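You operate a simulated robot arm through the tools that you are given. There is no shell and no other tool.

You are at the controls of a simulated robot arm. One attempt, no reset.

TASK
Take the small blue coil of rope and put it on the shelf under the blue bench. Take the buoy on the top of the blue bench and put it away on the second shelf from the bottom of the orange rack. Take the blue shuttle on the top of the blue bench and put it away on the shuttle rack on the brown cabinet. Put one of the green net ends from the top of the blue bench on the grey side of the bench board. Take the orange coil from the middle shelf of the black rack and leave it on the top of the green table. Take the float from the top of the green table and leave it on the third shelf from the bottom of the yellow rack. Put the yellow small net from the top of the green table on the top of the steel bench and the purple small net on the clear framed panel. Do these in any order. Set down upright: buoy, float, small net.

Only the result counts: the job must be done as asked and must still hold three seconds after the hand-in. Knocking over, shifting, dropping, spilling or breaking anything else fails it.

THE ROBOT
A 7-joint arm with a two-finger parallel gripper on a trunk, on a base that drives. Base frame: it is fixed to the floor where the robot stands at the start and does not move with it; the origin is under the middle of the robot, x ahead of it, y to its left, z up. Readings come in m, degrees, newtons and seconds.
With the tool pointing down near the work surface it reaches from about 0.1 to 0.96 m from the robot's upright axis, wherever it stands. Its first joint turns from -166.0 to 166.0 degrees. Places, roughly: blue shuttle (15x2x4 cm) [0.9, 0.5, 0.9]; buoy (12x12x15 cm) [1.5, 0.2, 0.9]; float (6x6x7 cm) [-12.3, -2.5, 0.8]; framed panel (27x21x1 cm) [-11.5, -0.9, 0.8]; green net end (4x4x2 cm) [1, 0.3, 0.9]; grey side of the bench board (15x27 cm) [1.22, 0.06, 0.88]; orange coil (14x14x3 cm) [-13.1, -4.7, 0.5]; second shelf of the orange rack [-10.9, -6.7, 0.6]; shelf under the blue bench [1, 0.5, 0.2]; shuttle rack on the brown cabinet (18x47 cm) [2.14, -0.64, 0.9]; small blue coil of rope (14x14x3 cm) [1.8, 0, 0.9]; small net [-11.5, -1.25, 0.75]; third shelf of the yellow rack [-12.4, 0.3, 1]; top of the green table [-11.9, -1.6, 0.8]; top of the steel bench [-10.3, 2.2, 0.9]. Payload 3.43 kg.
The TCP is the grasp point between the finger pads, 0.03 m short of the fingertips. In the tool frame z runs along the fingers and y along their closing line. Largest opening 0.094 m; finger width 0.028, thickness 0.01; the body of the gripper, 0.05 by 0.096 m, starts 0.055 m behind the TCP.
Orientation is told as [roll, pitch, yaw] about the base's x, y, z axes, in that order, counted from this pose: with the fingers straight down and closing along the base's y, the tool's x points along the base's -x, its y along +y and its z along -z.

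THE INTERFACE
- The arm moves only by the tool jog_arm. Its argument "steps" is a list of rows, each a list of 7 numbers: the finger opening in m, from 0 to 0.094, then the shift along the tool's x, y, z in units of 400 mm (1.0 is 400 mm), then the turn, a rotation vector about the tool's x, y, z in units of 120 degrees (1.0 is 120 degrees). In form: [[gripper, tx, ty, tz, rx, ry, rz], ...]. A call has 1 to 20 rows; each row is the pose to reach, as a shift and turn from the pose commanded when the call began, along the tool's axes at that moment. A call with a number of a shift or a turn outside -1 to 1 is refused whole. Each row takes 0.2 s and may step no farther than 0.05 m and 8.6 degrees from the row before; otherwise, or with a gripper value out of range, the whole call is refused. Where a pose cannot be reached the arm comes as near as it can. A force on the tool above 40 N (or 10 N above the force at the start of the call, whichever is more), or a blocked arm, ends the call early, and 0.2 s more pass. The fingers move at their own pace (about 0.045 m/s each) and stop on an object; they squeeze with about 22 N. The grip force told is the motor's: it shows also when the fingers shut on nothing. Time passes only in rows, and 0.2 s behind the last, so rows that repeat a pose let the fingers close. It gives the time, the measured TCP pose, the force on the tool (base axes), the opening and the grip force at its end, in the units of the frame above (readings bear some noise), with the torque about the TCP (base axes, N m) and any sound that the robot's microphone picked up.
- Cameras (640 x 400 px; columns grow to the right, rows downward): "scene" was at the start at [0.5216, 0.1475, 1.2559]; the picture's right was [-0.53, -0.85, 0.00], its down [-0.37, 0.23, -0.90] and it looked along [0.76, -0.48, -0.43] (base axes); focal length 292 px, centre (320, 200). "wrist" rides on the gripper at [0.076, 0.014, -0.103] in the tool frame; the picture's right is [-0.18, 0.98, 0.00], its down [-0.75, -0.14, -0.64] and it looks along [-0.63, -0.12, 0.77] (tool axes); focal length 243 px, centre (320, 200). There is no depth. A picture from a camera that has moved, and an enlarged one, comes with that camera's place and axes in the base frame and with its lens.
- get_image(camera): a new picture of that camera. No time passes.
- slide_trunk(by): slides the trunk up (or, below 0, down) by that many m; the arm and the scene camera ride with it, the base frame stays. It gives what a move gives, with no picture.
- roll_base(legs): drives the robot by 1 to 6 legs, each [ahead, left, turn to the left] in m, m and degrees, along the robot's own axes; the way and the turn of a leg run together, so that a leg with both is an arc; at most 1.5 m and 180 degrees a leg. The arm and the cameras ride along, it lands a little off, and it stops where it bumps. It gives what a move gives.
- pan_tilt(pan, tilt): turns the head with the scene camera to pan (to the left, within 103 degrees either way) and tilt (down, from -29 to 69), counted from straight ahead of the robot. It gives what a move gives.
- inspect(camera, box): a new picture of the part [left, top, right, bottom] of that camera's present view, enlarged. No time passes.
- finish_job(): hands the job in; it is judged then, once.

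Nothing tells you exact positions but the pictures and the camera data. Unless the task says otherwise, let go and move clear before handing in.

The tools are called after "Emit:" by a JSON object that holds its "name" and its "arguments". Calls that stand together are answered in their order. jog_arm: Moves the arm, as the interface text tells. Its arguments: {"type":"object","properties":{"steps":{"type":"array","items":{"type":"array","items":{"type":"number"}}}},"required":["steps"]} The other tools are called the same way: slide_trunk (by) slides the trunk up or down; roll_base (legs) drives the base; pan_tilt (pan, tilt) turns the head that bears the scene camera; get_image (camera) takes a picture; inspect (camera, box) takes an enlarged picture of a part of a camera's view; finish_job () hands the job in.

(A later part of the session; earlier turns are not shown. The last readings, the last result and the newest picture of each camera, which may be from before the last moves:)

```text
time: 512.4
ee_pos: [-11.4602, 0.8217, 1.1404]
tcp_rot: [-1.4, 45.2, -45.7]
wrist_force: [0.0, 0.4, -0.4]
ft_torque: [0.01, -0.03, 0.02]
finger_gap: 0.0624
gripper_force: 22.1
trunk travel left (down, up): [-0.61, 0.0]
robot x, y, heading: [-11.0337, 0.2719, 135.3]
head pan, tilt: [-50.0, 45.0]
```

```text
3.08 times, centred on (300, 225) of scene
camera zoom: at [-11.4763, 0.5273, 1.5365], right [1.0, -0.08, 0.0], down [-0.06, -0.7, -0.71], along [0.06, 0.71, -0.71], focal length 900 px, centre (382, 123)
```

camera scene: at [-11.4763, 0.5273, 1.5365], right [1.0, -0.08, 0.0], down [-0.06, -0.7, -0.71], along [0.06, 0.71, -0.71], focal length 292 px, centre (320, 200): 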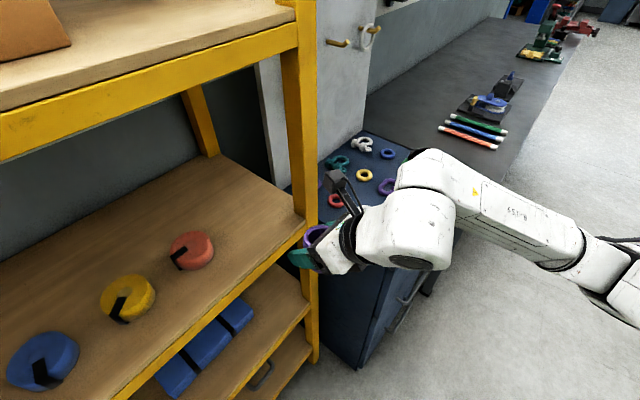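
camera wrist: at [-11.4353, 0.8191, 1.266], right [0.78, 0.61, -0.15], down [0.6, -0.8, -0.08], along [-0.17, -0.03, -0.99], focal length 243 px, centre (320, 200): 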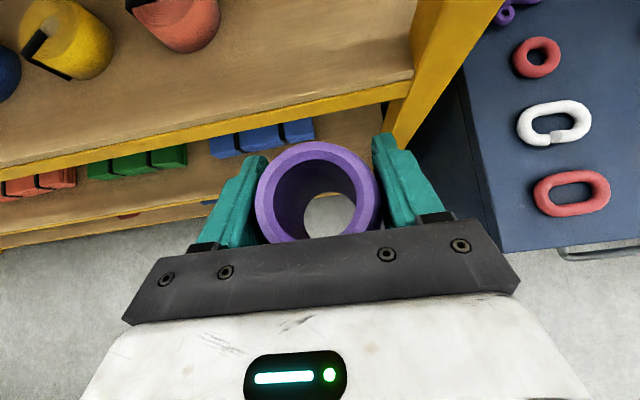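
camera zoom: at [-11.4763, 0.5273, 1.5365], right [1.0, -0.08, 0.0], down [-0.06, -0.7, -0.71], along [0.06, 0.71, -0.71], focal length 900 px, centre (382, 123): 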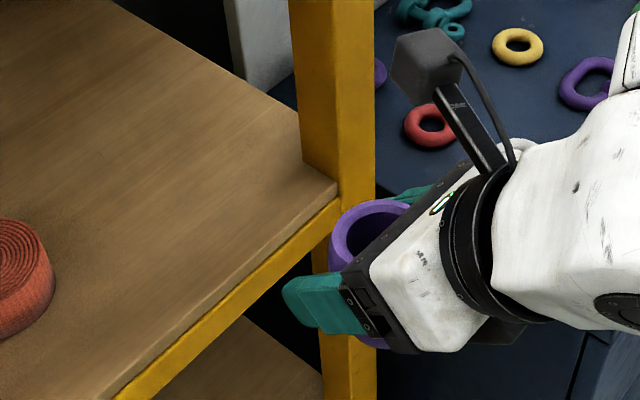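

The wrist camera confirms the corner position and height. The float is now 4 cm above shelf level and centred in the gap, so I'll extend in.

Emit:
{"name": "jog_arm", "arguments": {"steps": [[0.0, 0.06, 0, 0.06, 0, 0, 0], [0.0, 0.12, 0, 0.12, 0, 0, 0], [0.0, 0.18, 0, 0.18, 0, 0, 0], [0.0, 0.24, 0, 0.24, 0, 0, 0], [0.0, 0.3, 0, 0.3, 0, 0, 0], [0.0, 0.343, 0, 0.346, 0, 0, 0], [0.0, 0.343, 0, 0.346, 0, 0, 0]]}}

Emit:
{"name": "get_image", "arguments": {"camera": "wrist"}}

Emit:
{"name": "inspect", "arguments": {"camera": "scene", "box": [140, 140, 380, 300]}}

```text
time: 514.0
ee_pos: [-11.6011, 0.9612, 1.1414]
tcp_rot: [-1.4, 45.2, -45.7]
wrist_force: [0.8, 0.0, -0.2]
ft_torque: [0.03, -0.01, 0.0]
finger_gap: 0.0625
gripper_force: 21.9
trunk travel left (down, up): [-0.61, 0.0]
robot x, y, heading: [-11.0323, 0.2693, 134.8]
head pan, tilt: [-50.0, 45.0]
```

```text
taken
camera wrist: at [-11.5747, 0.9592, 1.2678], right [0.78, 0.61, -0.15], down [0.6, -0.8, -0.08], along [-0.17, -0.03, -0.99], focal length 243 px, centre (320, 200)
```

wrist: 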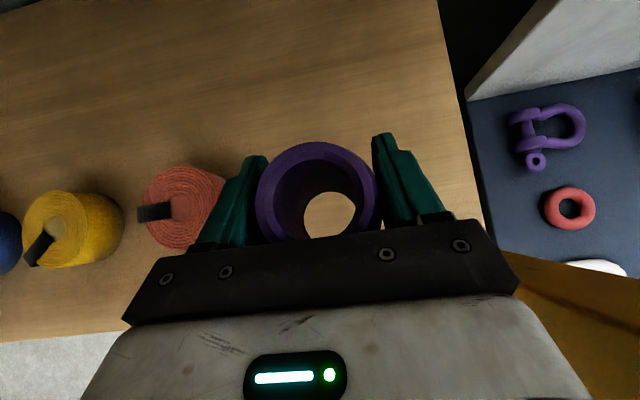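

```text
2.50 times, centred on (260, 220) of scene
camera zoom: at [-11.4764, 0.5274, 1.5364], right [1.0, -0.08, 0.0], down [-0.06, -0.7, -0.71], along [0.06, 0.7, -0.71], focal length 731 px, centre (470, 150)
```

zoom: 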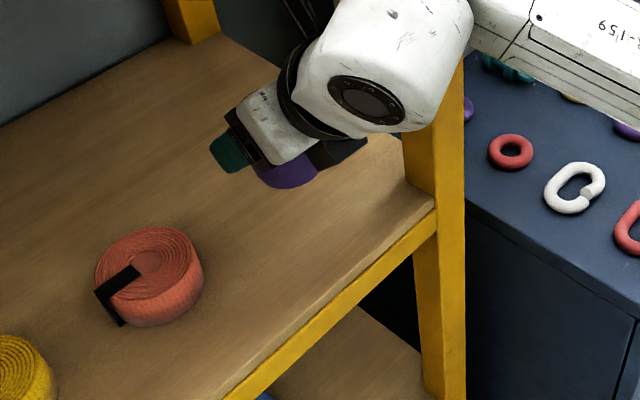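

The float is over the free spot with room on both sides. Lowering gently.

Emit:
{"name": "jog_arm", "arguments": {"steps": [[0.0, -0.03, 0, 0.03, 0, 0, 0], [0.0, -0.055, 0, 0.055, 0, 0, 0], [0.0, -0.065, 0, 0.065, 0, 0, 0], [0.0, -0.072, 0, 0.072, 0, 0, 0]]}}

Emit:
{"name": "get_image", "arguments": {"camera": "wrist"}}

Emit:
{"name": "inspect", "arguments": {"camera": "scene", "box": [140, 140, 380, 300]}}

```text
time: 515.0
ee_pos: [-11.5999, 0.9594, 1.1005]
tcp_rot: [-1.3, 45.2, -45.5]
wrist_force: [0.4, 0.5, 0.1]
ft_torque: [-0.04, -0.04, 0.02]
finger_gap: 0.0625
gripper_force: 21.9
trunk travel left (down, up): [-0.61, 0.0]
robot x, y, heading: [-11.0335, 0.2739, 135.3]
head pan, tilt: [-50.0, 45.0]
```

```text
taken
camera wrist: at [-11.5741, 0.9573, 1.2264], right [0.78, 0.61, -0.15], down [0.6, -0.8, -0.08], along [-0.17, -0.03, -0.99], focal length 243 px, centre (320, 200)
```

wrist: 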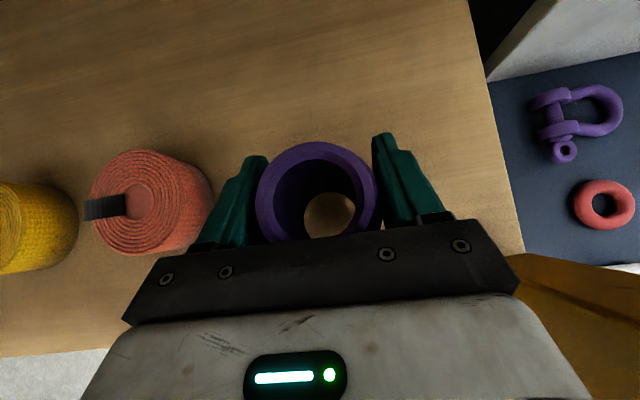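

```text
2.50 times, centred on (260, 220) of scene
camera zoom: at [-11.4763, 0.5273, 1.5364], right [1.0, -0.08, 0.0], down [-0.06, -0.7, -0.71], along [0.06, 0.7, -0.71], focal length 731 px, centre (470, 150)
```

zoom: 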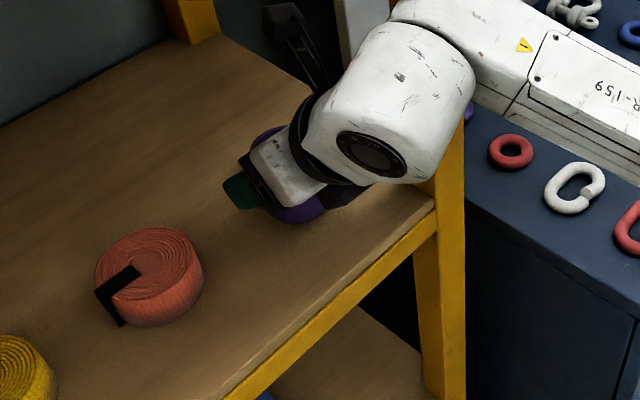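

Not touching yet. Small steps down.

Emit:
{"name": "jog_arm", "arguments": {"steps": [[0.0, -0.007, 0, 0.007, 0, 0, 0], [0.0, -0.014, 0, 0.014, 0, 0, 0], [0.0, -0.014, 0, 0.014, 0, 0, 0]]}}

```text
time: 515.8
ee_pos: [-11.5998, 0.958, 1.0924]
tcp_rot: [-1.3, 45.2, -45.7]
wrist_force: [0.3, 0.3, 0.3]
ft_torque: [0.01, -0.02, 0.03]
finger_gap: 0.0625
gripper_force: 22.1
trunk travel left (down, up): [-0.61, 0.0]
robot x, y, heading: [-11.0316, 0.2733, 135.4]
head pan, tilt: [-50.0, 45.0]
```

Emit:
{"name": "jog_arm", "arguments": {"steps": [[0.0, -0.006, 0, 0.006, 0, 0, 0], [0.0, -0.012, 0, 0.012, 0, 0, 0], [0.0, -0.012, 0, 0.012, 0, 0, 0]]}}

```text
time: 516.5
ee_pos: [-11.6002, 0.9581, 1.0858]
tcp_rot: [-1.5, 45.4, -45.5]
wrist_force: [1.4, -1.7, 16.3]
ft_torque: [0.03, 0.02, 0.01]
finger_gap: 0.0625
gripper_force: 21.8
trunk travel left (down, up): [-0.61, 0.0]
robot x, y, heading: [-11.033, 0.2722, 135.1]
head pan, tilt: [-50.0, 45.0]
```

Contact with the shelf. Releasing slowly.

Emit:
{"name": "jog_arm", "arguments": {"steps": [[0.06, 0.001, 0, -0.001, 0, 0, 0], [0.064, 0.001, 0, -0.001, 0, 0, 0], [0.068, 0.001, 0, -0.001, 0, 0, 0], [0.072, 0.001, 0, -0.001, 0, 0, 0], [0.078, 0.001, 0, -0.001, 0, 0, 0], [0.08, 0.001, 0, -0.001, 0, 0, 0], [0.08, 0.001, 0, -0.001, 0, 0, 0]]}}

Emit:
{"name": "get_image", "arguments": {"camera": "wrist"}}

Emit:
{"name": "inspect", "arguments": {"camera": "scene", "box": [140, 140, 380, 300]}}

```text
time: 518.1
ee_pos: [-11.6002, 0.959, 1.0847]
tcp_rot: [-1.4, 45.2, -45.7]
wrist_force: [0.3, 0.5, -0.3]
ft_torque: [0.0, 0.01, 0.01]
finger_gap: 0.0802
gripper_force: 0.1
trunk travel left (down, up): [-0.61, 0.0]
robot x, y, heading: [-11.0348, 0.2722, 135.4]
head pan, tilt: [-50.0, 45.0]
```

```text
taken
camera wrist: at [-11.5748, 0.9565, 1.2118], right [0.78, 0.61, -0.15], down [0.6, -0.8, -0.08], along [-0.17, -0.03, -0.99], focal length 243 px, centre (320, 200)
```

wrist: 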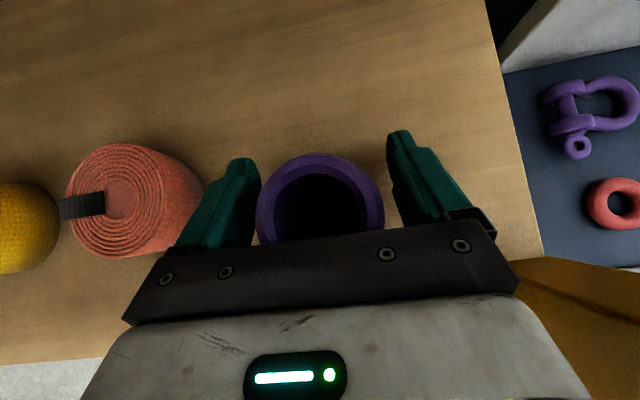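

```text
2.50 times, centred on (260, 220) of scene
camera zoom: at [-11.4763, 0.5273, 1.5364], right [1.0, -0.08, 0.0], down [-0.06, -0.7, -0.71], along [0.06, 0.7, -0.71], focal length 731 px, centre (470, 150)
```

zoom: 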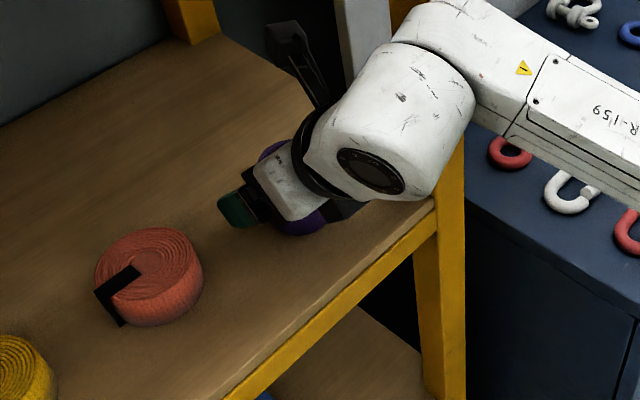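

The float has settled. I'll open slightly more and retreat along the tool axis.

Emit:
{"name": "jog_arm", "arguments": {"steps": [[0.088, 0, 0.004, 0, 0, 0, 0], [0.088, 0, 0.004, 0, 0, 0, 0], [0.088, 0, 0.004, -0.03, 0, 0, 0], [0.088, 0, 0.004, -0.08, 0, 0, 0], [0.088, 0, 0.004, -0.15, 0, 0, 0], [0.088, -0.03, 0.004, -0.24, 0, 0, 0], [0.088, -0.1, 0.004, -0.32, 0, 0, 0], [0.088, -0.17, 0.004, -0.39, 0, 0, 0], [0.088, -0.17, 0.004, -0.39, 0, 0, 0]]}}

Emit:
{"name": "get_image", "arguments": {"camera": "wrist"}}

Emit:
{"name": "get_image", "arguments": {"camera": "scene"}}

Emit:
{"name": "inspect", "arguments": {"camera": "scene", "box": [140, 140, 380, 300]}}

```text
time: 520.1
ee_pos: [-11.4836, 0.8493, 1.1462]
tcp_rot: [-1.3, 45.2, -45.7]
wrist_force: [0.1, 0.6, 0.0]
ft_torque: [-0.02, -0.01, 0.01]
finger_gap: 0.0882
gripper_force: 0.0
trunk travel left (down, up): [-0.61, 0.0]
robot x, y, heading: [-11.0337, 0.2703, 135.5]
head pan, tilt: [-50.0, 45.0]
```

```text
taken
camera wrist: at [-11.4589, 0.8483, 1.2729], right [0.78, 0.61, -0.15], down [0.6, -0.79, -0.08], along [-0.17, -0.03, -0.99], focal length 243 px, centre (320, 200)
```

wrist: 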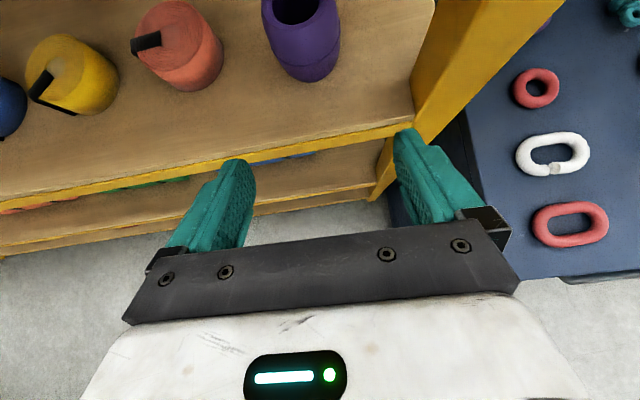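

```text
taken
camera scene: at [-11.4762, 0.5272, 1.5365], right [1.0, -0.08, 0.0], down [-0.06, -0.7, -0.71], along [0.06, 0.7, -0.71], focal length 292 px, centre (320, 200)
```

scene: 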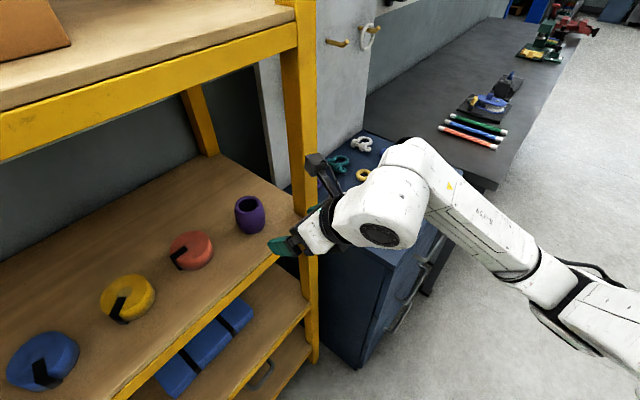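

```text
2.50 times, centred on (260, 220) of scene
camera zoom: at [-11.4762, 0.5272, 1.5365], right [1.0, -0.08, 0.0], down [-0.06, -0.7, -0.71], along [0.06, 0.7, -0.71], focal length 731 px, centre (470, 150)
```

zoom: 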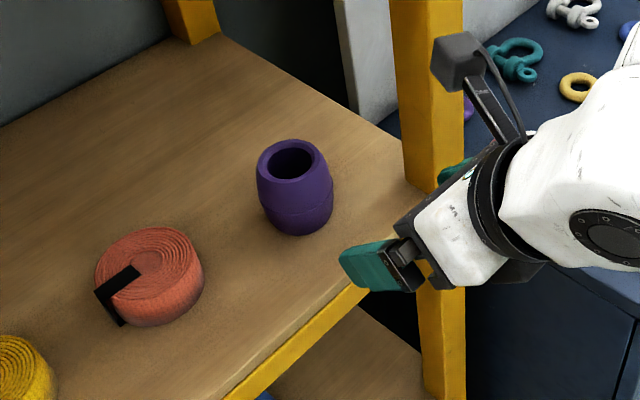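

The float stands upright on the third shelf. Now the small nets: I'll back up and turn to face the near end of the green table.

Emit:
{"name": "roll_base", "arguments": {"legs": [[-0.25, 0, 0], [0, 0, 90.5]]}}

Emit:
{"name": "pan_tilt", "arguments": {"pan": 0, "tilt": 35}}

Emit:
{"name": "get_image", "arguments": {"camera": "scene"}}

Emit:
{"name": "inspect", "arguments": {"camera": "scene", "box": [200, 80, 480, 270]}}

```text
time: 525.8
ee_pos: [-11.4344, -0.3542, 1.1474]
tcp_rot: [-1.4, 45.2, 44.2]
wrist_force: [-0.6, 0.2, 0.0]
ft_torque: [0.0, 0.01, -0.01]
finger_gap: 0.0882
gripper_force: 0.0
trunk travel left (down, up): [-0.61, 0.0]
robot x, y, heading: [-10.8555, 0.0957, -135.1]
head pan, tilt: [-50.0, 45.0]
```

```text
time: 527.0
ee_pos: [-11.4343, -0.3545, 1.1464]
tcp_rot: [-1.4, 45.2, 44.2]
wrist_force: [-0.5, 0.0, -0.2]
ft_torque: [0.02, -0.02, 0.0]
finger_gap: 0.0881
gripper_force: 0.0
trunk travel left (down, up): [-0.61, 0.0]
robot x, y, heading: [-10.8574, 0.0889, -135.0]
head pan, tilt: [0.0, 35.0]
```

```text
taken
camera scene: at [-11.0901, -0.4168, 1.5513], right [-0.71, 0.71, 0.0], down [0.41, 0.41, -0.82], along [-0.58, -0.58, -0.57], focal length 292 px, centre (320, 200)
```

scene: 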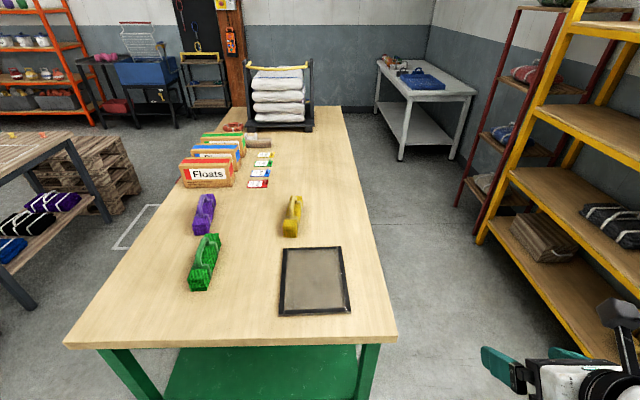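

```text
2.11 times, centred on (340, 175) of scene
camera zoom: at [-11.0901, -0.4168, 1.5513], right [-0.71, 0.71, 0.0], down [0.41, 0.41, -0.82], along [-0.58, -0.58, -0.57], focal length 616 px, centre (278, 253)
```

zoom: 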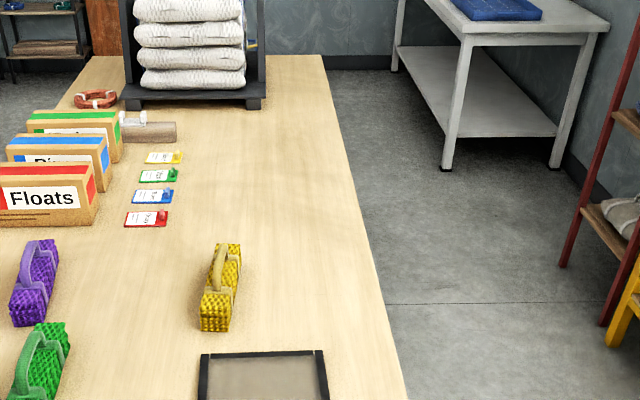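

The small nets are block-shaped with a handle arch; yellow is near [-11.657, -1.141], purple near [-11.415, -1.40], and the framed panel's centre near [-11.509, -0.862]. I'll straighten the gripper to vertical and drive into the aisle beside the table to reach the yellow one.

Emit:
{"name": "jog_arm", "arguments": {"steps": [[0.088, 0, 0, 0, 0, -0.063, 0], [0.088, 0, 0, 0, 0, -0.126, 0], [0.088, 0, 0, 0, 0, -0.189, 0], [0.088, 0, 0, 0, 0, -0.252, 0], [0.088, 0, 0, 0, 0, -0.315, 0], [0.088, 0, 0, 0, 0, -0.377, 0]]}}

Emit:
{"name": "roll_base", "arguments": {"legs": [[1.0, -0.39, 0], [0, 0, 59]]}}

Emit:
{"name": "pan_tilt", "arguments": {"pan": 0, "tilt": 50}}

Emit:
{"name": "get_image", "arguments": {"camera": "scene"}}

Emit:
{"name": "get_image", "arguments": {"camera": "wrist"}}

```text
time: 528.4
ee_pos: [-11.4359, -0.3547, 1.1453]
tcp_rot: [-1.0, -0.1, 44.9]
wrist_force: [1.1, 0.2, -0.6]
ft_torque: [0.01, 0.02, -0.01]
finger_gap: 0.0882
gripper_force: 0.0
trunk travel left (down, up): [-0.61, 0.0]
robot x, y, heading: [-10.8564, 0.0952, -134.9]
head pan, tilt: [0.0, 35.0]
```

```text
time: 536.5
ee_pos: [-11.758, -1.0757, 1.146]
tcp_rot: [-1.0, 0.0, 103.7]
wrist_force: [0.1, -1.2, -0.5]
ft_torque: [0.0, 0.0, 0.02]
finger_gap: 0.088
gripper_force: 0.0
trunk travel left (down, up): [-0.61, 0.0]
robot x, y, heading: [-11.8363, -0.3479, -76.5]
head pan, tilt: [0.0, 35.0]
```

```text
time: 537.3
ee_pos: [-11.7569, -1.0767, 1.1451]
tcp_rot: [-1.0, 0.0, 103.6]
wrist_force: [0.8, 0.6, -0.8]
ft_torque: [0.03, 0.0, 0.01]
finger_gap: 0.0882
gripper_force: 0.0
trunk travel left (down, up): [-0.61, 0.0]
robot x, y, heading: [-11.8364, -0.3489, -76.5]
head pan, tilt: [0.0, 50.0]
```

```text
taken
camera scene: at [-11.5251, -0.8058, 1.5296], right [-0.97, -0.24, 0.0], down [-0.18, 0.74, -0.64], along [0.15, -0.62, -0.77], focal length 292 px, centre (320, 200)
```

scene: 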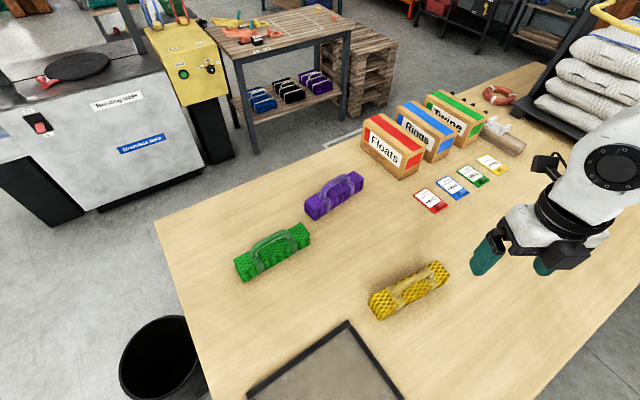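

```text
taken
camera wrist: at [-11.7538, -1.1552, 1.2487], right [-1.0, -0.05, -0.02], down [-0.05, 0.76, 0.64], along [-0.02, 0.64, -0.76], focal length 243 px, centre (320, 200)
```

wrist: 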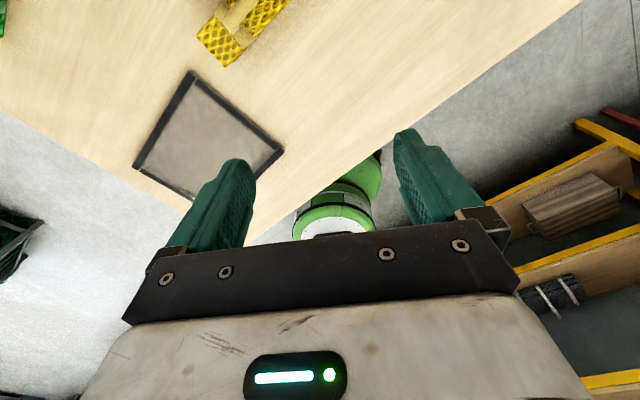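

Clear view of the three nets and the panel. I'll zoom in for their shape and position.

Emit:
{"name": "inspect", "arguments": {"camera": "scene", "box": [340, 230, 480, 340]}}

Emit:
{"name": "inspect", "arguments": {"camera": "scene", "box": [220, 150, 400, 290]}}

```text
3.64 times, centred on (410, 285) of scene
camera zoom: at [-11.5251, -0.8058, 1.5296], right [-0.97, -0.24, 0.0], down [-0.18, 0.74, -0.64], along [0.15, -0.62, -0.77], focal length 1064 px, centre (-7, -109)
```

zoom: 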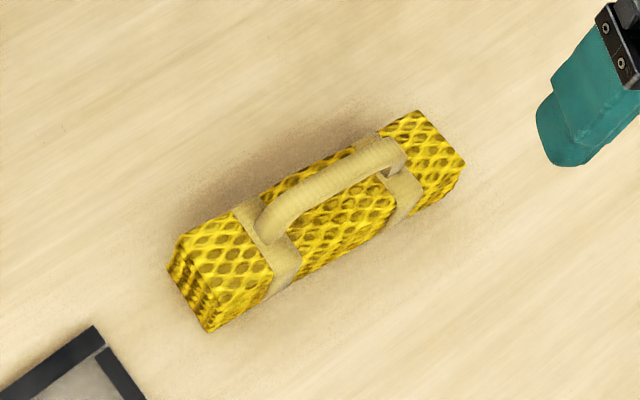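

```text
2.86 times, centred on (310, 220) of scene
camera zoom: at [-11.5251, -0.8058, 1.5296], right [-0.97, -0.24, 0.0], down [-0.18, 0.74, -0.64], along [0.15, -0.62, -0.77], focal length 836 px, centre (349, 143)
```

zoom: 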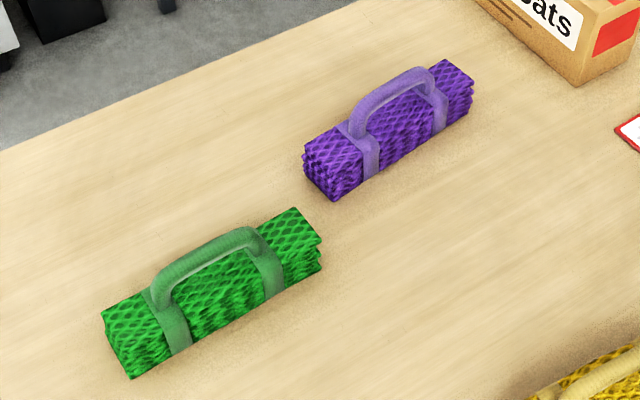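

The yellow net is a block about 20 × 4.5 cm with its long axis at about 41°, centred near [-11.671, -1.149]. I'll hover above it with the fingers across its width.

Emit:
{"name": "jog_arm", "arguments": {"steps": [[0.088, 0.028, -0.021, 0.03, 0, 0, 0.065], [0.088, 0.056, -0.042, 0.08, 0, 0, 0.13], [0.088, 0.085, -0.062, 0.14, 0, 0, 0.196], [0.088, 0.113, -0.083, 0.2, 0, 0, 0.262], [0.088, 0.141, -0.104, 0.26, 0, 0, 0.327], [0.088, 0.17, -0.125, 0.33, 0, 0, 0.392], [0.088, 0.198, -0.146, 0.4, 0, 0, 0.458], [0.088, 0.226, -0.1665, 0.4625, 0, 0, 0.523], [0.088, 0.226, -0.1665, 0.4625, 0, 0, 0.523]]}}

Emit:
{"name": "get_image", "arguments": {"camera": "wrist"}}

Emit:
{"name": "get_image", "arguments": {"camera": "scene"}}

```text
time: 539.3
ee_pos: [-11.6681, -1.1462, 0.9615]
tcp_rot: [-0.4, -0.8, 40.9]
wrist_force: [-0.5, 0.2, 0.4]
ft_torque: [-0.01, -0.02, 0.01]
finger_gap: 0.0879
gripper_force: 0.1
trunk travel left (down, up): [-0.61, 0.0]
robot x, y, heading: [-11.8386, -0.347, -76.2]
head pan, tilt: [0.0, 50.0]
```

```text
taken
camera wrist: at [-11.736, -1.187, 1.0637], right [-0.5, 0.86, 0.0], down [0.65, 0.38, 0.65], along [0.57, 0.33, -0.76], focal length 243 px, centre (320, 200)
```

wrist: 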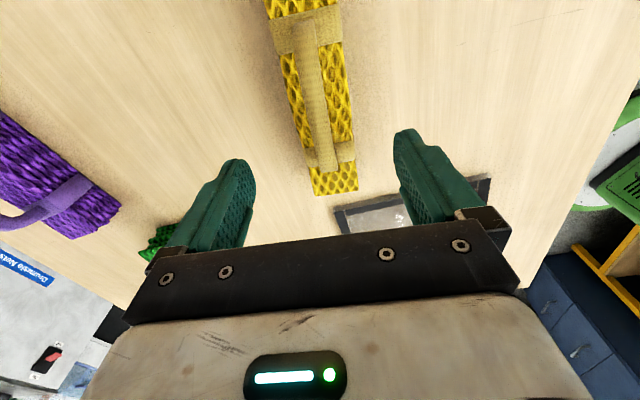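

```text
taken
camera scene: at [-11.525, -0.8059, 1.5295], right [-0.97, -0.24, 0.0], down [-0.18, 0.74, -0.64], along [0.15, -0.62, -0.77], focal length 292 px, centre (320, 200)
```

scene: 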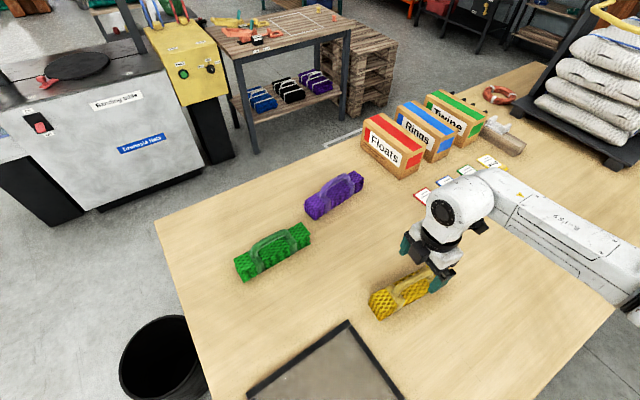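

Well aligned. Descending so the fingertips straddle the upper body, with the handle between the fingers.

Emit:
{"name": "jog_arm", "arguments": {"steps": [[0.08, 0.03, 0, 0.08, 0, 0, 0], [0.08, 0.03, 0, 0.16, 0, 0, 0], [0.08, 0.03, 0, 0.23, 0, 0, 0], [0.08, 0.03, 0, 0.274, 0, 0, 0], [0.08, 0.03, 0, 0.274, 0, 0, 0]]}}

Emit:
{"name": "get_image", "arguments": {"camera": "wrist"}}

Emit:
{"name": "inspect", "arguments": {"camera": "scene", "box": [340, 220, 500, 340]}}

```text
time: 540.5
ee_pos: [-11.6752, -1.1544, 0.8524]
tcp_rot: [-0.4, -0.9, 41.0]
wrist_force: [-0.4, -0.8, -0.2]
ft_torque: [-0.01, -0.02, -0.02]
finger_gap: 0.0801
gripper_force: 0.1
trunk travel left (down, up): [-0.61, 0.0]
robot x, y, heading: [-11.8398, -0.35, -76.1]
head pan, tilt: [0.0, 50.0]
```

```text
taken
camera wrist: at [-11.743, -1.1958, 0.9542], right [-0.51, 0.86, 0.0], down [0.65, 0.39, 0.65], along [0.57, 0.33, -0.76], focal length 243 px, centre (320, 200)
```

wrist: 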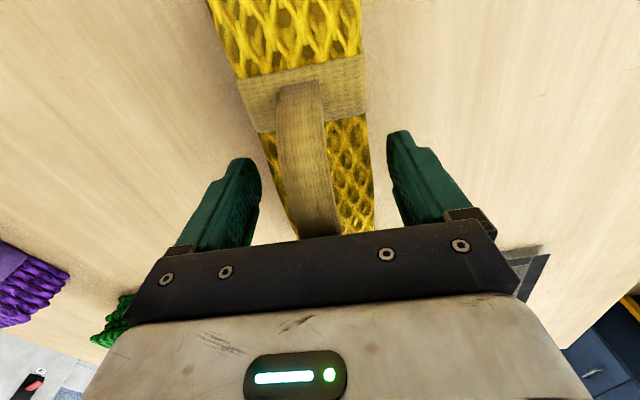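

```text
3.33 times, centred on (420, 280) of scene
camera zoom: at [-11.5251, -0.8058, 1.5295], right [-0.97, -0.24, 0.0], down [-0.18, 0.74, -0.64], along [0.15, -0.62, -0.77], focal length 975 px, centre (-13, -67)
```

zoom: 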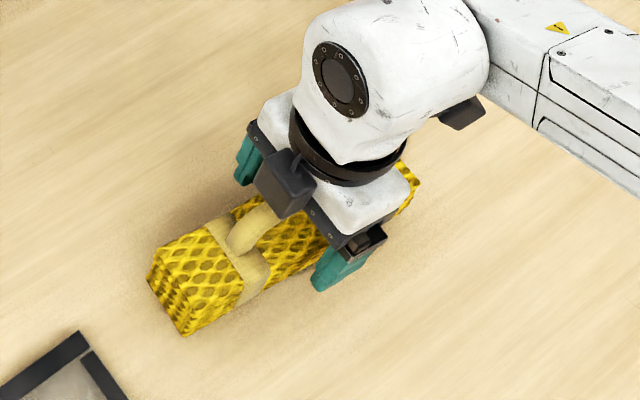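

Fingers straddle the block. Going down a few millimetres more and closing.

Emit:
{"name": "jog_arm", "arguments": {"steps": [[0.08, 0, 0, 0.01, 0, 0, 0], [0.08, 0, 0, 0.018, 0, 0, 0], [0.04, 0, 0, 0.018, 0, 0, 0], [0.0, 0, 0, 0.018, 0, 0, 0], [0.0, 0, 0, 0.018, 0, 0, 0], [0.0, 0, 0, 0.018, 0, 0, 0], [0.0, 0, 0, 0.018, 0, 0, 0]]}}

Emit:
{"name": "jog_arm", "arguments": {"steps": [[0.0, 0, 0, -0.03, 0, 0, 0], [0.0, 0, 0, -0.1, 0, 0, 0], [0.0, 0, 0, -0.2, 0, 0, 0], [0.0, 0, 0, -0.3, 0, 0, 0], [0.0, 0, 0, -0.4, 0, 0, 0], [0.0, 0, 0, -0.5, 0, 0, 0], [0.0, 0, 0, -0.6, 0, 0, 0]]}}

Emit:
{"name": "get_image", "arguments": {"camera": "wrist"}}

Emit:
{"name": "get_image", "arguments": {"camera": "scene"}}

```text
time: 542.1
ee_pos: [-11.6748, -1.1562, 0.8443]
tcp_rot: [-0.4, -0.9, 41.0]
wrist_force: [-0.3, 0.8, 0.7]
ft_torque: [0.02, -0.04, 0.03]
finger_gap: 0.0546
gripper_force: 22.4
trunk travel left (down, up): [-0.61, 0.0]
robot x, y, heading: [-11.8384, -0.346, -76.7]
head pan, tilt: [0.0, 50.0]
```

```text
time: 543.7
ee_pos: [-11.6777, -1.1572, 1.0846]
tcp_rot: [-0.3, -0.9, 41.0]
wrist_force: [-0.3, 0.0, -1.7]
ft_torque: [0.02, 0.01, 0.0]
finger_gap: 0.0551
gripper_force: 22.1
trunk travel left (down, up): [-0.61, 0.0]
robot x, y, heading: [-11.8396, -0.355, -76.4]
head pan, tilt: [0.0, 50.0]
```

```text
taken
camera wrist: at [-11.7459, -1.1974, 1.1864], right [-0.51, 0.86, 0.0], down [0.65, 0.38, 0.65], along [0.57, 0.33, -0.76], focal length 243 px, centre (320, 200)
```

wrist: 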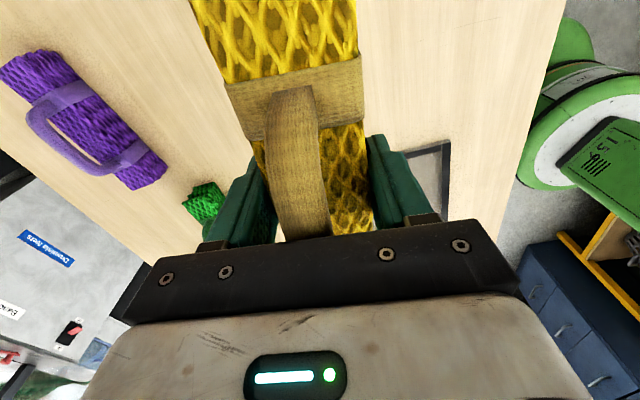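

```text
taken
camera scene: at [-11.525, -0.8058, 1.5294], right [-0.97, -0.24, 0.0], down [-0.18, 0.74, -0.64], along [0.15, -0.62, -0.77], focal length 292 px, centre (320, 200)
```

scene: 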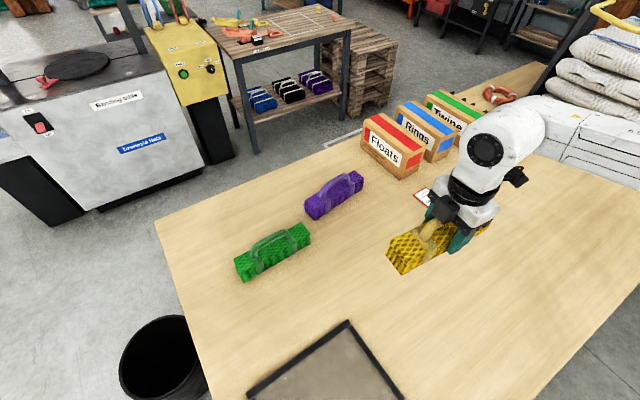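

The yellow net is held upright. I'll turn out of the aisle and drive toward the steel bench.

Emit:
{"name": "roll_base", "arguments": {"legs": [[0, 0, 120], [0, 0.1, 0], [1.4, 0, 0], [0.9, -0.2, 0]]}}

Emit:
{"name": "pan_tilt", "arguments": {"pan": 80, "tilt": 30}}

Emit:
{"name": "get_image", "arguments": {"camera": "scene"}}

Emit:
{"name": "get_image", "arguments": {"camera": "wrist"}}

```text
time: 561.0
ee_pos: [-9.5349, 1.7906, 1.0856]
tcp_rot: [-0.4, -1.0, 162.2]
wrist_force: [0.4, -0.6, -2.1]
ft_torque: [-0.02, -0.01, -0.03]
finger_gap: 0.0548
gripper_force: 22.2
trunk travel left (down, up): [-0.61, 0.0]
robot x, y, heading: [-10.1442, 1.2381, 45.1]
head pan, tilt: [0.0, 50.0]
```

```text
time: 562.5
ee_pos: [-9.5342, 1.7918, 1.084]
tcp_rot: [-0.4, -0.9, 162.1]
wrist_force: [-0.6, -0.3, -1.7]
ft_torque: [0.0, -0.02, -0.03]
finger_gap: 0.0546
gripper_force: 21.9
trunk travel left (down, up): [-0.61, 0.0]
robot x, y, heading: [-10.1431, 1.232, 45.1]
head pan, tilt: [80.0, 30.0]
```

```text
taken
camera scene: at [-10.0178, 1.7602, 1.559], right [0.82, 0.57, 0.0], down [0.29, -0.41, -0.87], along [-0.5, 0.71, -0.5], focal length 292 px, centre (320, 200)
```

scene: 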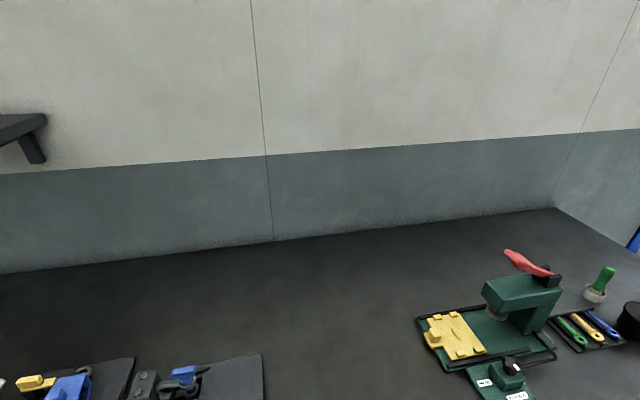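

```text
taken
camera wrist: at [-9.4646, 1.7535, 1.1861], right [-0.48, -0.88, 0.0], down [-0.67, 0.36, 0.65], along [-0.57, 0.31, -0.76], focal length 243 px, centre (320, 200)
```

wrist: 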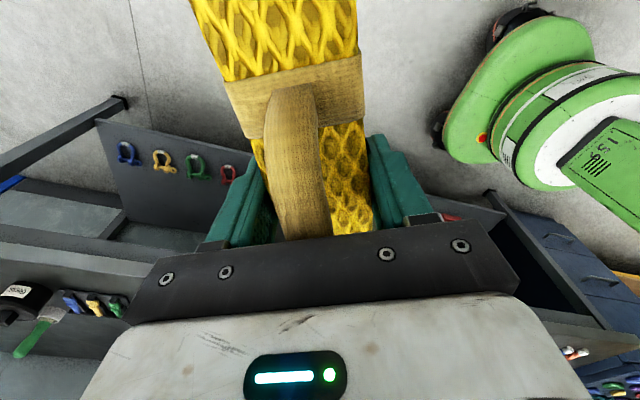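

The middle of the bench is free. I'll step back, turn to face the bench (away from the green press), then slide right to the free area.

Emit:
{"name": "roll_base", "arguments": {"legs": [[0, -0.3, 0], [0, 0, 90], [0, -0.555, 0]]}}

Emit:
{"name": "pan_tilt", "arguments": {"pan": -15, "tilt": 45}}

Emit:
{"name": "get_image", "arguments": {"camera": "scene"}}

Emit:
{"name": "get_image", "arguments": {"camera": "wrist"}}

```text
time: 571.2
ee_pos: [-10.0923, 2.0213, 1.0837]
tcp_rot: [-0.4, -0.9, -107.7]
wrist_force: [0.4, -0.3, -2.5]
ft_torque: [-0.01, -0.03, 0.01]
finger_gap: 0.0549
gripper_force: 22.1
trunk travel left (down, up): [-0.61, 0.0]
robot x, y, heading: [-9.5325, 1.4118, 135.0]
head pan, tilt: [80.0, 30.0]
```

```text
time: 572.9
ee_pos: [-10.092, 2.0215, 1.0837]
tcp_rot: [-0.4, -0.9, -107.8]
wrist_force: [0.1, 0.3, -1.7]
ft_torque: [0.0, 0.01, 0.0]
finger_gap: 0.0547
gripper_force: 22.1
trunk travel left (down, up): [-0.61, 0.0]
robot x, y, heading: [-9.5335, 1.411, 135.1]
head pan, tilt: [-15.0, 45.0]
```

```text
taken
camera scene: at [-10.0246, 1.6601, 1.5364], right [0.87, 0.5, 0.0], down [0.35, -0.61, -0.71], along [-0.35, 0.61, -0.71], focal length 292 px, centre (320, 200)
```

scene: 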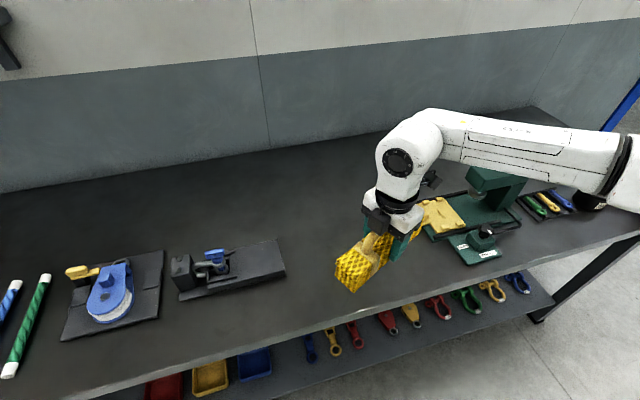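

```text
taken
camera wrist: at [-10.0539, 2.0908, 1.186], right [0.88, -0.48, 0.0], down [-0.36, -0.67, 0.65], along [-0.31, -0.57, -0.76], focal length 243 px, centre (320, 200)
```

wrist: 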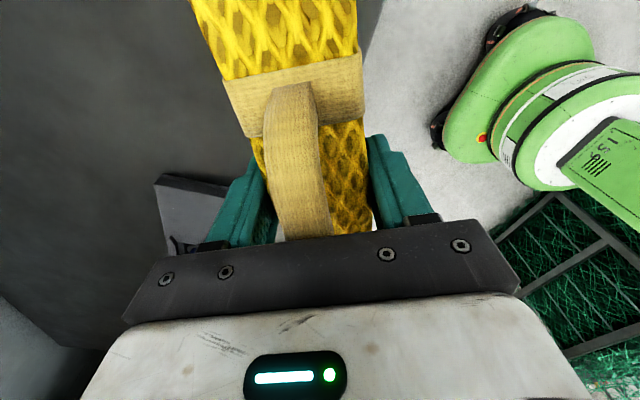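

The free patch lies between the clamp mat and the press, and I'm lined up with it. Driving forward 21 cm and then lowering.

Emit:
{"name": "roll_base", "arguments": {"legs": [[0.215, 0, 0]]}}

Emit:
{"name": "get_image", "arguments": {"camera": "scene"}}

Emit:
{"name": "get_image", "arguments": {"camera": "wrist"}}

```text
time: 574.5
ee_pos: [-10.2437, 2.1697, 1.0837]
tcp_rot: [-0.4, -0.9, -107.7]
wrist_force: [0.5, -0.1, -2.0]
ft_torque: [0.01, -0.01, 0.01]
finger_gap: 0.0545
gripper_force: 22.0
trunk travel left (down, up): [-0.61, 0.0]
robot x, y, heading: [-9.6851, 1.5608, 135.0]
head pan, tilt: [-15.0, 45.0]
```

```text
taken
camera scene: at [-10.1755, 1.81, 1.5364], right [0.87, 0.5, 0.0], down [0.35, -0.61, -0.71], along [-0.35, 0.61, -0.71], focal length 292 px, centre (320, 200)
```

scene: 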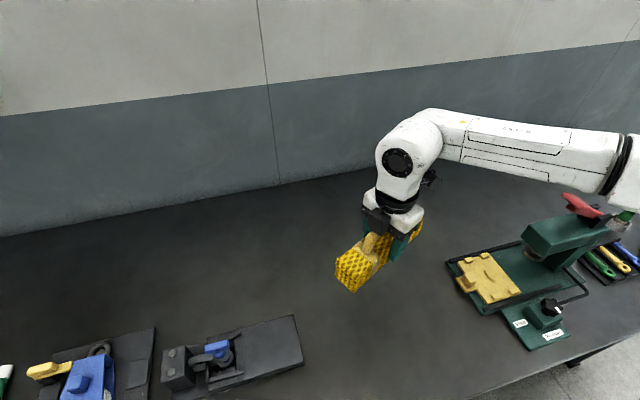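

```text
taken
camera wrist: at [-10.2056, 2.2405, 1.186], right [0.88, -0.47, 0.0], down [-0.36, -0.67, 0.65], along [-0.31, -0.57, -0.76], focal length 243 px, centre (320, 200)
```

wrist: 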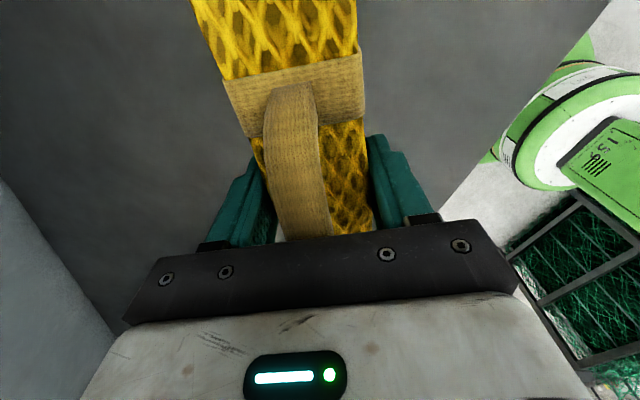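

Above the free patch, well clear of the press and clamps. Lowering.

Emit:
{"name": "jog_arm", "arguments": {"steps": [[0.0, 0, 0, 0.1, 0, 0, 0], [0.0, 0, 0, 0.2, 0, 0, 0], [0.0, 0, 0, 0.27, 0, 0, 0], [0.0, 0, 0, 0.3, 0, 0, 0], [0.0, 0, 0, 0.31, 0, 0, 0]]}}

Emit:
{"name": "inspect", "arguments": {"camera": "scene", "box": [280, 180, 460, 320]}}

```text
time: 575.7
ee_pos: [-10.2451, 2.1691, 0.9609]
tcp_rot: [-0.3, -0.8, -107.8]
wrist_force: [-0.1, 0.2, -1.9]
ft_torque: [0.0, -0.02, 0.01]
finger_gap: 0.0548
gripper_force: 22.2
trunk travel left (down, up): [-0.61, 0.0]
robot x, y, heading: [-9.6864, 1.5656, 134.7]
head pan, tilt: [-15.0, 45.0]
```

```text
2.86 times, centred on (370, 250) of scene
camera zoom: at [-10.1755, 1.81, 1.5364], right [0.87, 0.5, 0.0], down [0.35, -0.61, -0.71], along [-0.35, 0.61, -0.71], focal length 836 px, centre (177, 57)
```

zoom: 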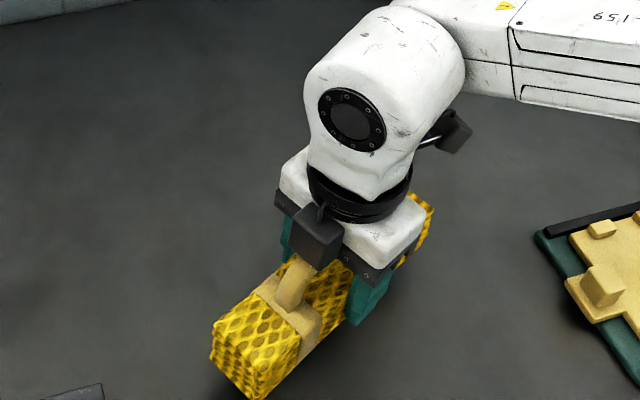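

Emit:
{"name": "jog_arm", "arguments": {"steps": [[0.0, 0, 0, 0.01, 0, 0, 0], [0.0, 0, 0, 0.02, 0, 0, 0], [0.0, 0, 0, 0.03, 0, 0, 0], [0.0, 0, 0, 0.03, 0, 0, 0]]}}

```text
time: 576.7
ee_pos: [-10.245, 2.1683, 0.9477]
tcp_rot: [-0.4, -0.9, -107.7]
wrist_force: [0.1, 0.0, -1.2]
ft_torque: [0.0, -0.02, 0.02]
finger_gap: 0.0548
gripper_force: 22.4
trunk travel left (down, up): [-0.61, 0.0]
robot x, y, heading: [-9.6838, 1.5628, 135.2]
head pan, tilt: [-15.0, 45.0]
```

Emit:
{"name": "jog_arm", "arguments": {"steps": [[0.0, 0, 0, 0.01, 0, 0, 0], [0.0, 0, 0, 0.02, 0, 0, 0], [0.0, 0, 0, 0.03, 0, 0, 0], [0.0, 0, 0, 0.03, 0, 0, 0]]}}

Emit:
{"name": "inspect", "arguments": {"camera": "scene", "box": [280, 180, 460, 320]}}

```text
time: 577.7
ee_pos: [-10.2461, 2.1703, 0.9359]
tcp_rot: [-0.3, -0.9, -107.7]
wrist_force: [-0.6, -0.6, -2.4]
ft_torque: [-0.04, 0.0, 0.0]
finger_gap: 0.0548
gripper_force: 21.7
trunk travel left (down, up): [-0.61, 0.0]
robot x, y, heading: [-9.6852, 1.563, 134.6]
head pan, tilt: [-15.0, 45.0]
```

```text
2.86 times, centred on (370, 250) of scene
camera zoom: at [-10.1756, 1.81, 1.5364], right [0.87, 0.5, 0.0], down [0.35, -0.61, -0.71], along [-0.35, 0.61, -0.71], focal length 836 px, centre (177, 57)
```

zoom: 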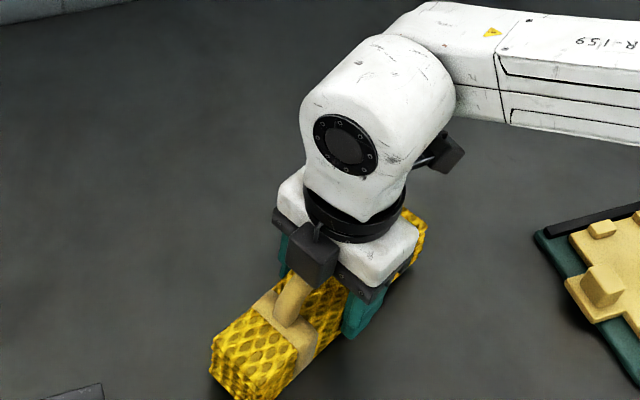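

Still in the air. Continuing down in small steps.

Emit:
{"name": "jog_arm", "arguments": {"steps": [[0.0, 0, 0, 0.01, 0, 0, 0], [0.0, 0, 0, 0.02, 0, 0, 0], [0.0, 0, 0, 0.03, 0, 0, 0], [0.0, 0, 0, 0.04, 0, 0, 0], [0.0, 0, 0, 0.04, 0, 0, 0]]}}

```text
time: 578.9
ee_pos: [-10.2455, 2.1708, 0.9219]
tcp_rot: [-0.5, -0.9, -107.6]
wrist_force: [4.0, -1.1, 29.5]
ft_torque: [-0.03, -0.1, -0.03]
finger_gap: 0.055
gripper_force: 22.3
trunk travel left (down, up): [-0.61, 0.0]
robot x, y, heading: [-9.6868, 1.5635, 135.0]
head pan, tilt: [-15.0, 45.0]
```

Contact. Easing up slightly, releasing, and rising straight.

Emit:
{"name": "jog_arm", "arguments": {"steps": [[0.0, 0, 0, -0.006, 0, 0, 0], [0.056, 0, 0, -0.006, 0, 0, 0], [0.065, 0, 0, -0.006, 0, 0, 0], [0.075, 0, 0, -0.006, 0, 0, 0], [0.085, 0, 0, -0.006, 0, 0, 0], [0.085, 0, 0, -0.006, 0, 0, 0], [0.085, 0, 0, -0.05, 0, 0, 0], [0.085, 0, 0, -0.12, 0, 0, 0], [0.085, 0, 0, -0.22, 0, 0, 0], [0.085, 0, 0, -0.32, 0, 0, 0], [0.085, 0, 0, -0.42, 0, 0, 0]]}}

Emit:
{"name": "get_image", "arguments": {"camera": "scene"}}

Emit:
{"name": "get_image", "arguments": {"camera": "wrist"}}

```text
time: 581.3
ee_pos: [-10.241, 2.1716, 1.0891]
tcp_rot: [-0.5, -1.0, -107.6]
wrist_force: [-0.3, -0.7, -0.2]
ft_torque: [0.04, 0.03, 0.03]
finger_gap: 0.0849
gripper_force: 0.1
trunk travel left (down, up): [-0.61, 0.0]
robot x, y, heading: [-9.687, 1.5627, 135.0]
head pan, tilt: [-15.0, 45.0]
```

```text
taken
camera scene: at [-10.1755, 1.8099, 1.5363], right [0.87, 0.5, 0.0], down [0.35, -0.61, -0.71], along [-0.35, 0.61, -0.71], focal length 292 px, centre (320, 200)
```

scene: 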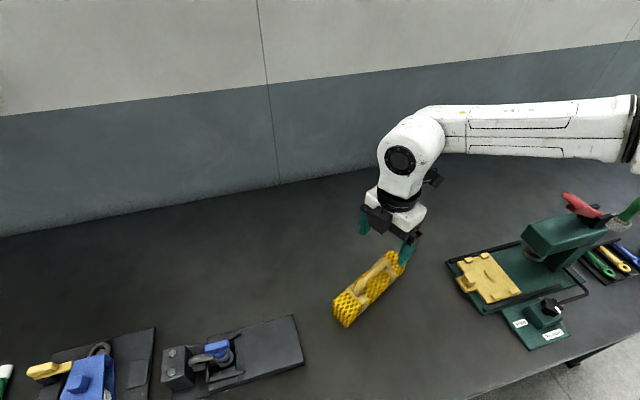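

```text
taken
camera wrist: at [-10.2031, 2.2402, 1.1911], right [0.88, -0.47, 0.0], down [-0.36, -0.67, 0.65], along [-0.31, -0.57, -0.76], focal length 243 px, centre (320, 200)
```

wrist: 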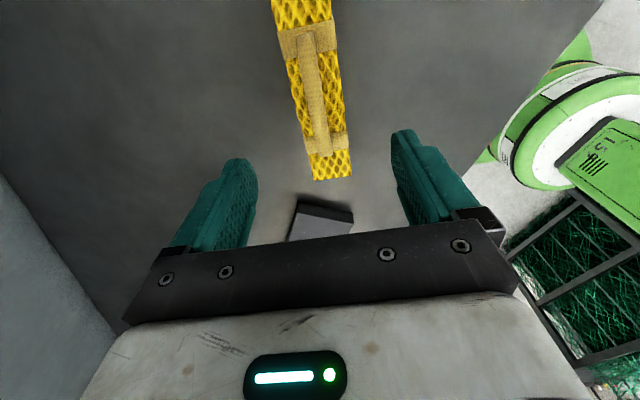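

The yellow small net stands on the steel bench. Last item: the purple net. I'll drive back around to the lane on the table's left side where the purple net is within reach.

Emit:
{"name": "roll_base", "arguments": {"legs": [[-0.25, 0, 0], [0, 1.3, 0], [-0.81, 0.63, 0]]}}

Emit:
{"name": "pan_tilt", "arguments": {"pan": 45, "tilt": 40}}

Emit:
{"name": "get_image", "arguments": {"camera": "scene"}}

```text
time: 594.2
ee_pos: [-10.8723, 0.0528, 1.0887]
tcp_rot: [-0.4, -1.0, -107.4]
wrist_force: [0.1, -0.7, -0.3]
ft_torque: [-0.01, -0.01, -0.04]
finger_gap: 0.0852
gripper_force: 0.1
trunk travel left (down, up): [-0.61, 0.0]
robot x, y, heading: [-10.3118, -0.551, 135.3]
head pan, tilt: [-15.0, 45.0]
```

```text
time: 595.5
ee_pos: [-10.8705, 0.0528, 1.0894]
tcp_rot: [-0.5, -1.0, -107.4]
wrist_force: [-0.9, 0.0, 0.3]
ft_torque: [0.01, -0.03, 0.02]
finger_gap: 0.0851
gripper_force: 0.2
trunk travel left (down, up): [-0.61, 0.0]
robot x, y, heading: [-10.314, -0.5517, 135.4]
head pan, tilt: [45.0, 40.0]
```

```text
taken
camera scene: at [-10.8482, -0.3781, 1.5437], right [0.0, 1.0, 0.0], down [0.64, 0.0, -0.77], along [-0.77, 0.0, -0.64], focal length 292 px, centre (320, 200)
```

scene: 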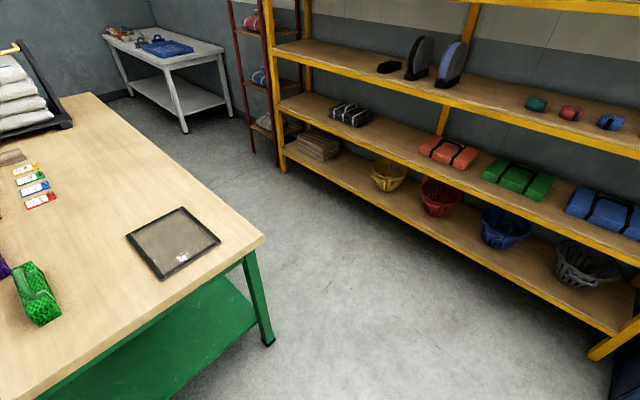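

The panel's centre is about [-11.515, -0.878], long side along ~47°. Continuing into the lane by the purple net.

Emit:
{"name": "roll_base", "arguments": {"legs": [[-0.51, 0.68, 0], [0, 0.66, 0]]}}

Emit:
{"name": "pan_tilt", "arguments": {"pan": 0, "tilt": 50}}

Emit:
{"name": "get_image", "arguments": {"camera": "scene"}}

Emit:
{"name": "get_image", "arguments": {"camera": "wrist"}}

```text
time: 603.3
ee_pos: [-11.4523, -1.2565, 1.0898]
tcp_rot: [-0.4, -1.0, -107.3]
wrist_force: [0.0, 0.0, 0.5]
ft_torque: [-0.01, -0.01, -0.02]
finger_gap: 0.085
gripper_force: 0.0
trunk travel left (down, up): [-0.61, 0.0]
robot x, y, heading: [-10.8919, -1.86, 135.6]
head pan, tilt: [45.0, 40.0]
```

```text
time: 604.4
ee_pos: [-11.4523, -1.259, 1.0895]
tcp_rot: [-0.4, -0.9, -107.3]
wrist_force: [0.4, 0.2, 0.5]
ft_torque: [0.01, 0.0, 0.0]
finger_gap: 0.0852
gripper_force: 0.0
trunk travel left (down, up): [-0.61, 0.0]
robot x, y, heading: [-10.8926, -1.8637, 135.5]
head pan, tilt: [0.0, 50.0]
```

```text
taken
camera scene: at [-11.397, -1.6343, 1.5295], right [0.7, 0.71, 0.0], down [0.55, -0.54, -0.64], along [-0.46, 0.45, -0.77], focal length 292 px, centre (320, 200)
```

scene: 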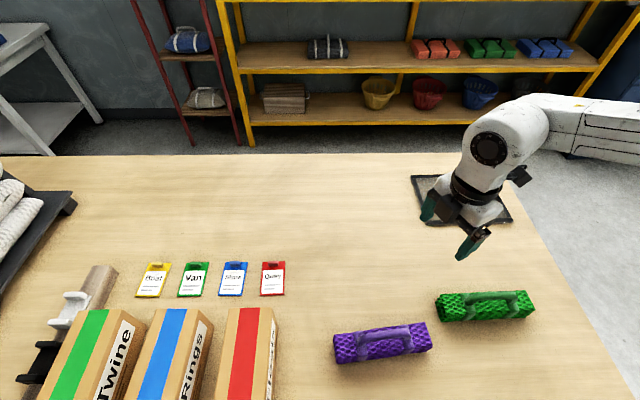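

```text
taken
camera wrist: at [-11.4143, -1.188, 1.1908], right [0.88, -0.47, 0.0], down [-0.35, -0.67, 0.65], along [-0.31, -0.58, -0.76], focal length 243 px, centre (320, 200)
```

wrist: 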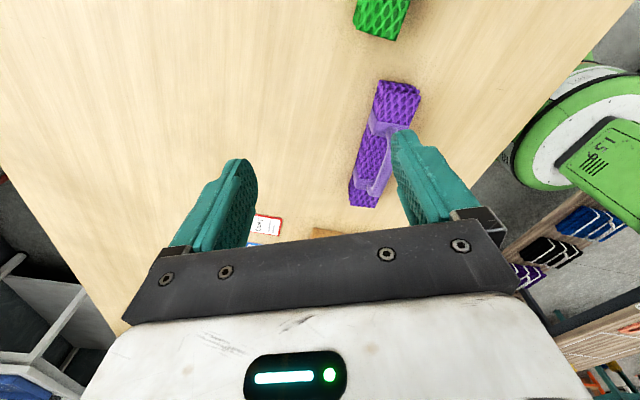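

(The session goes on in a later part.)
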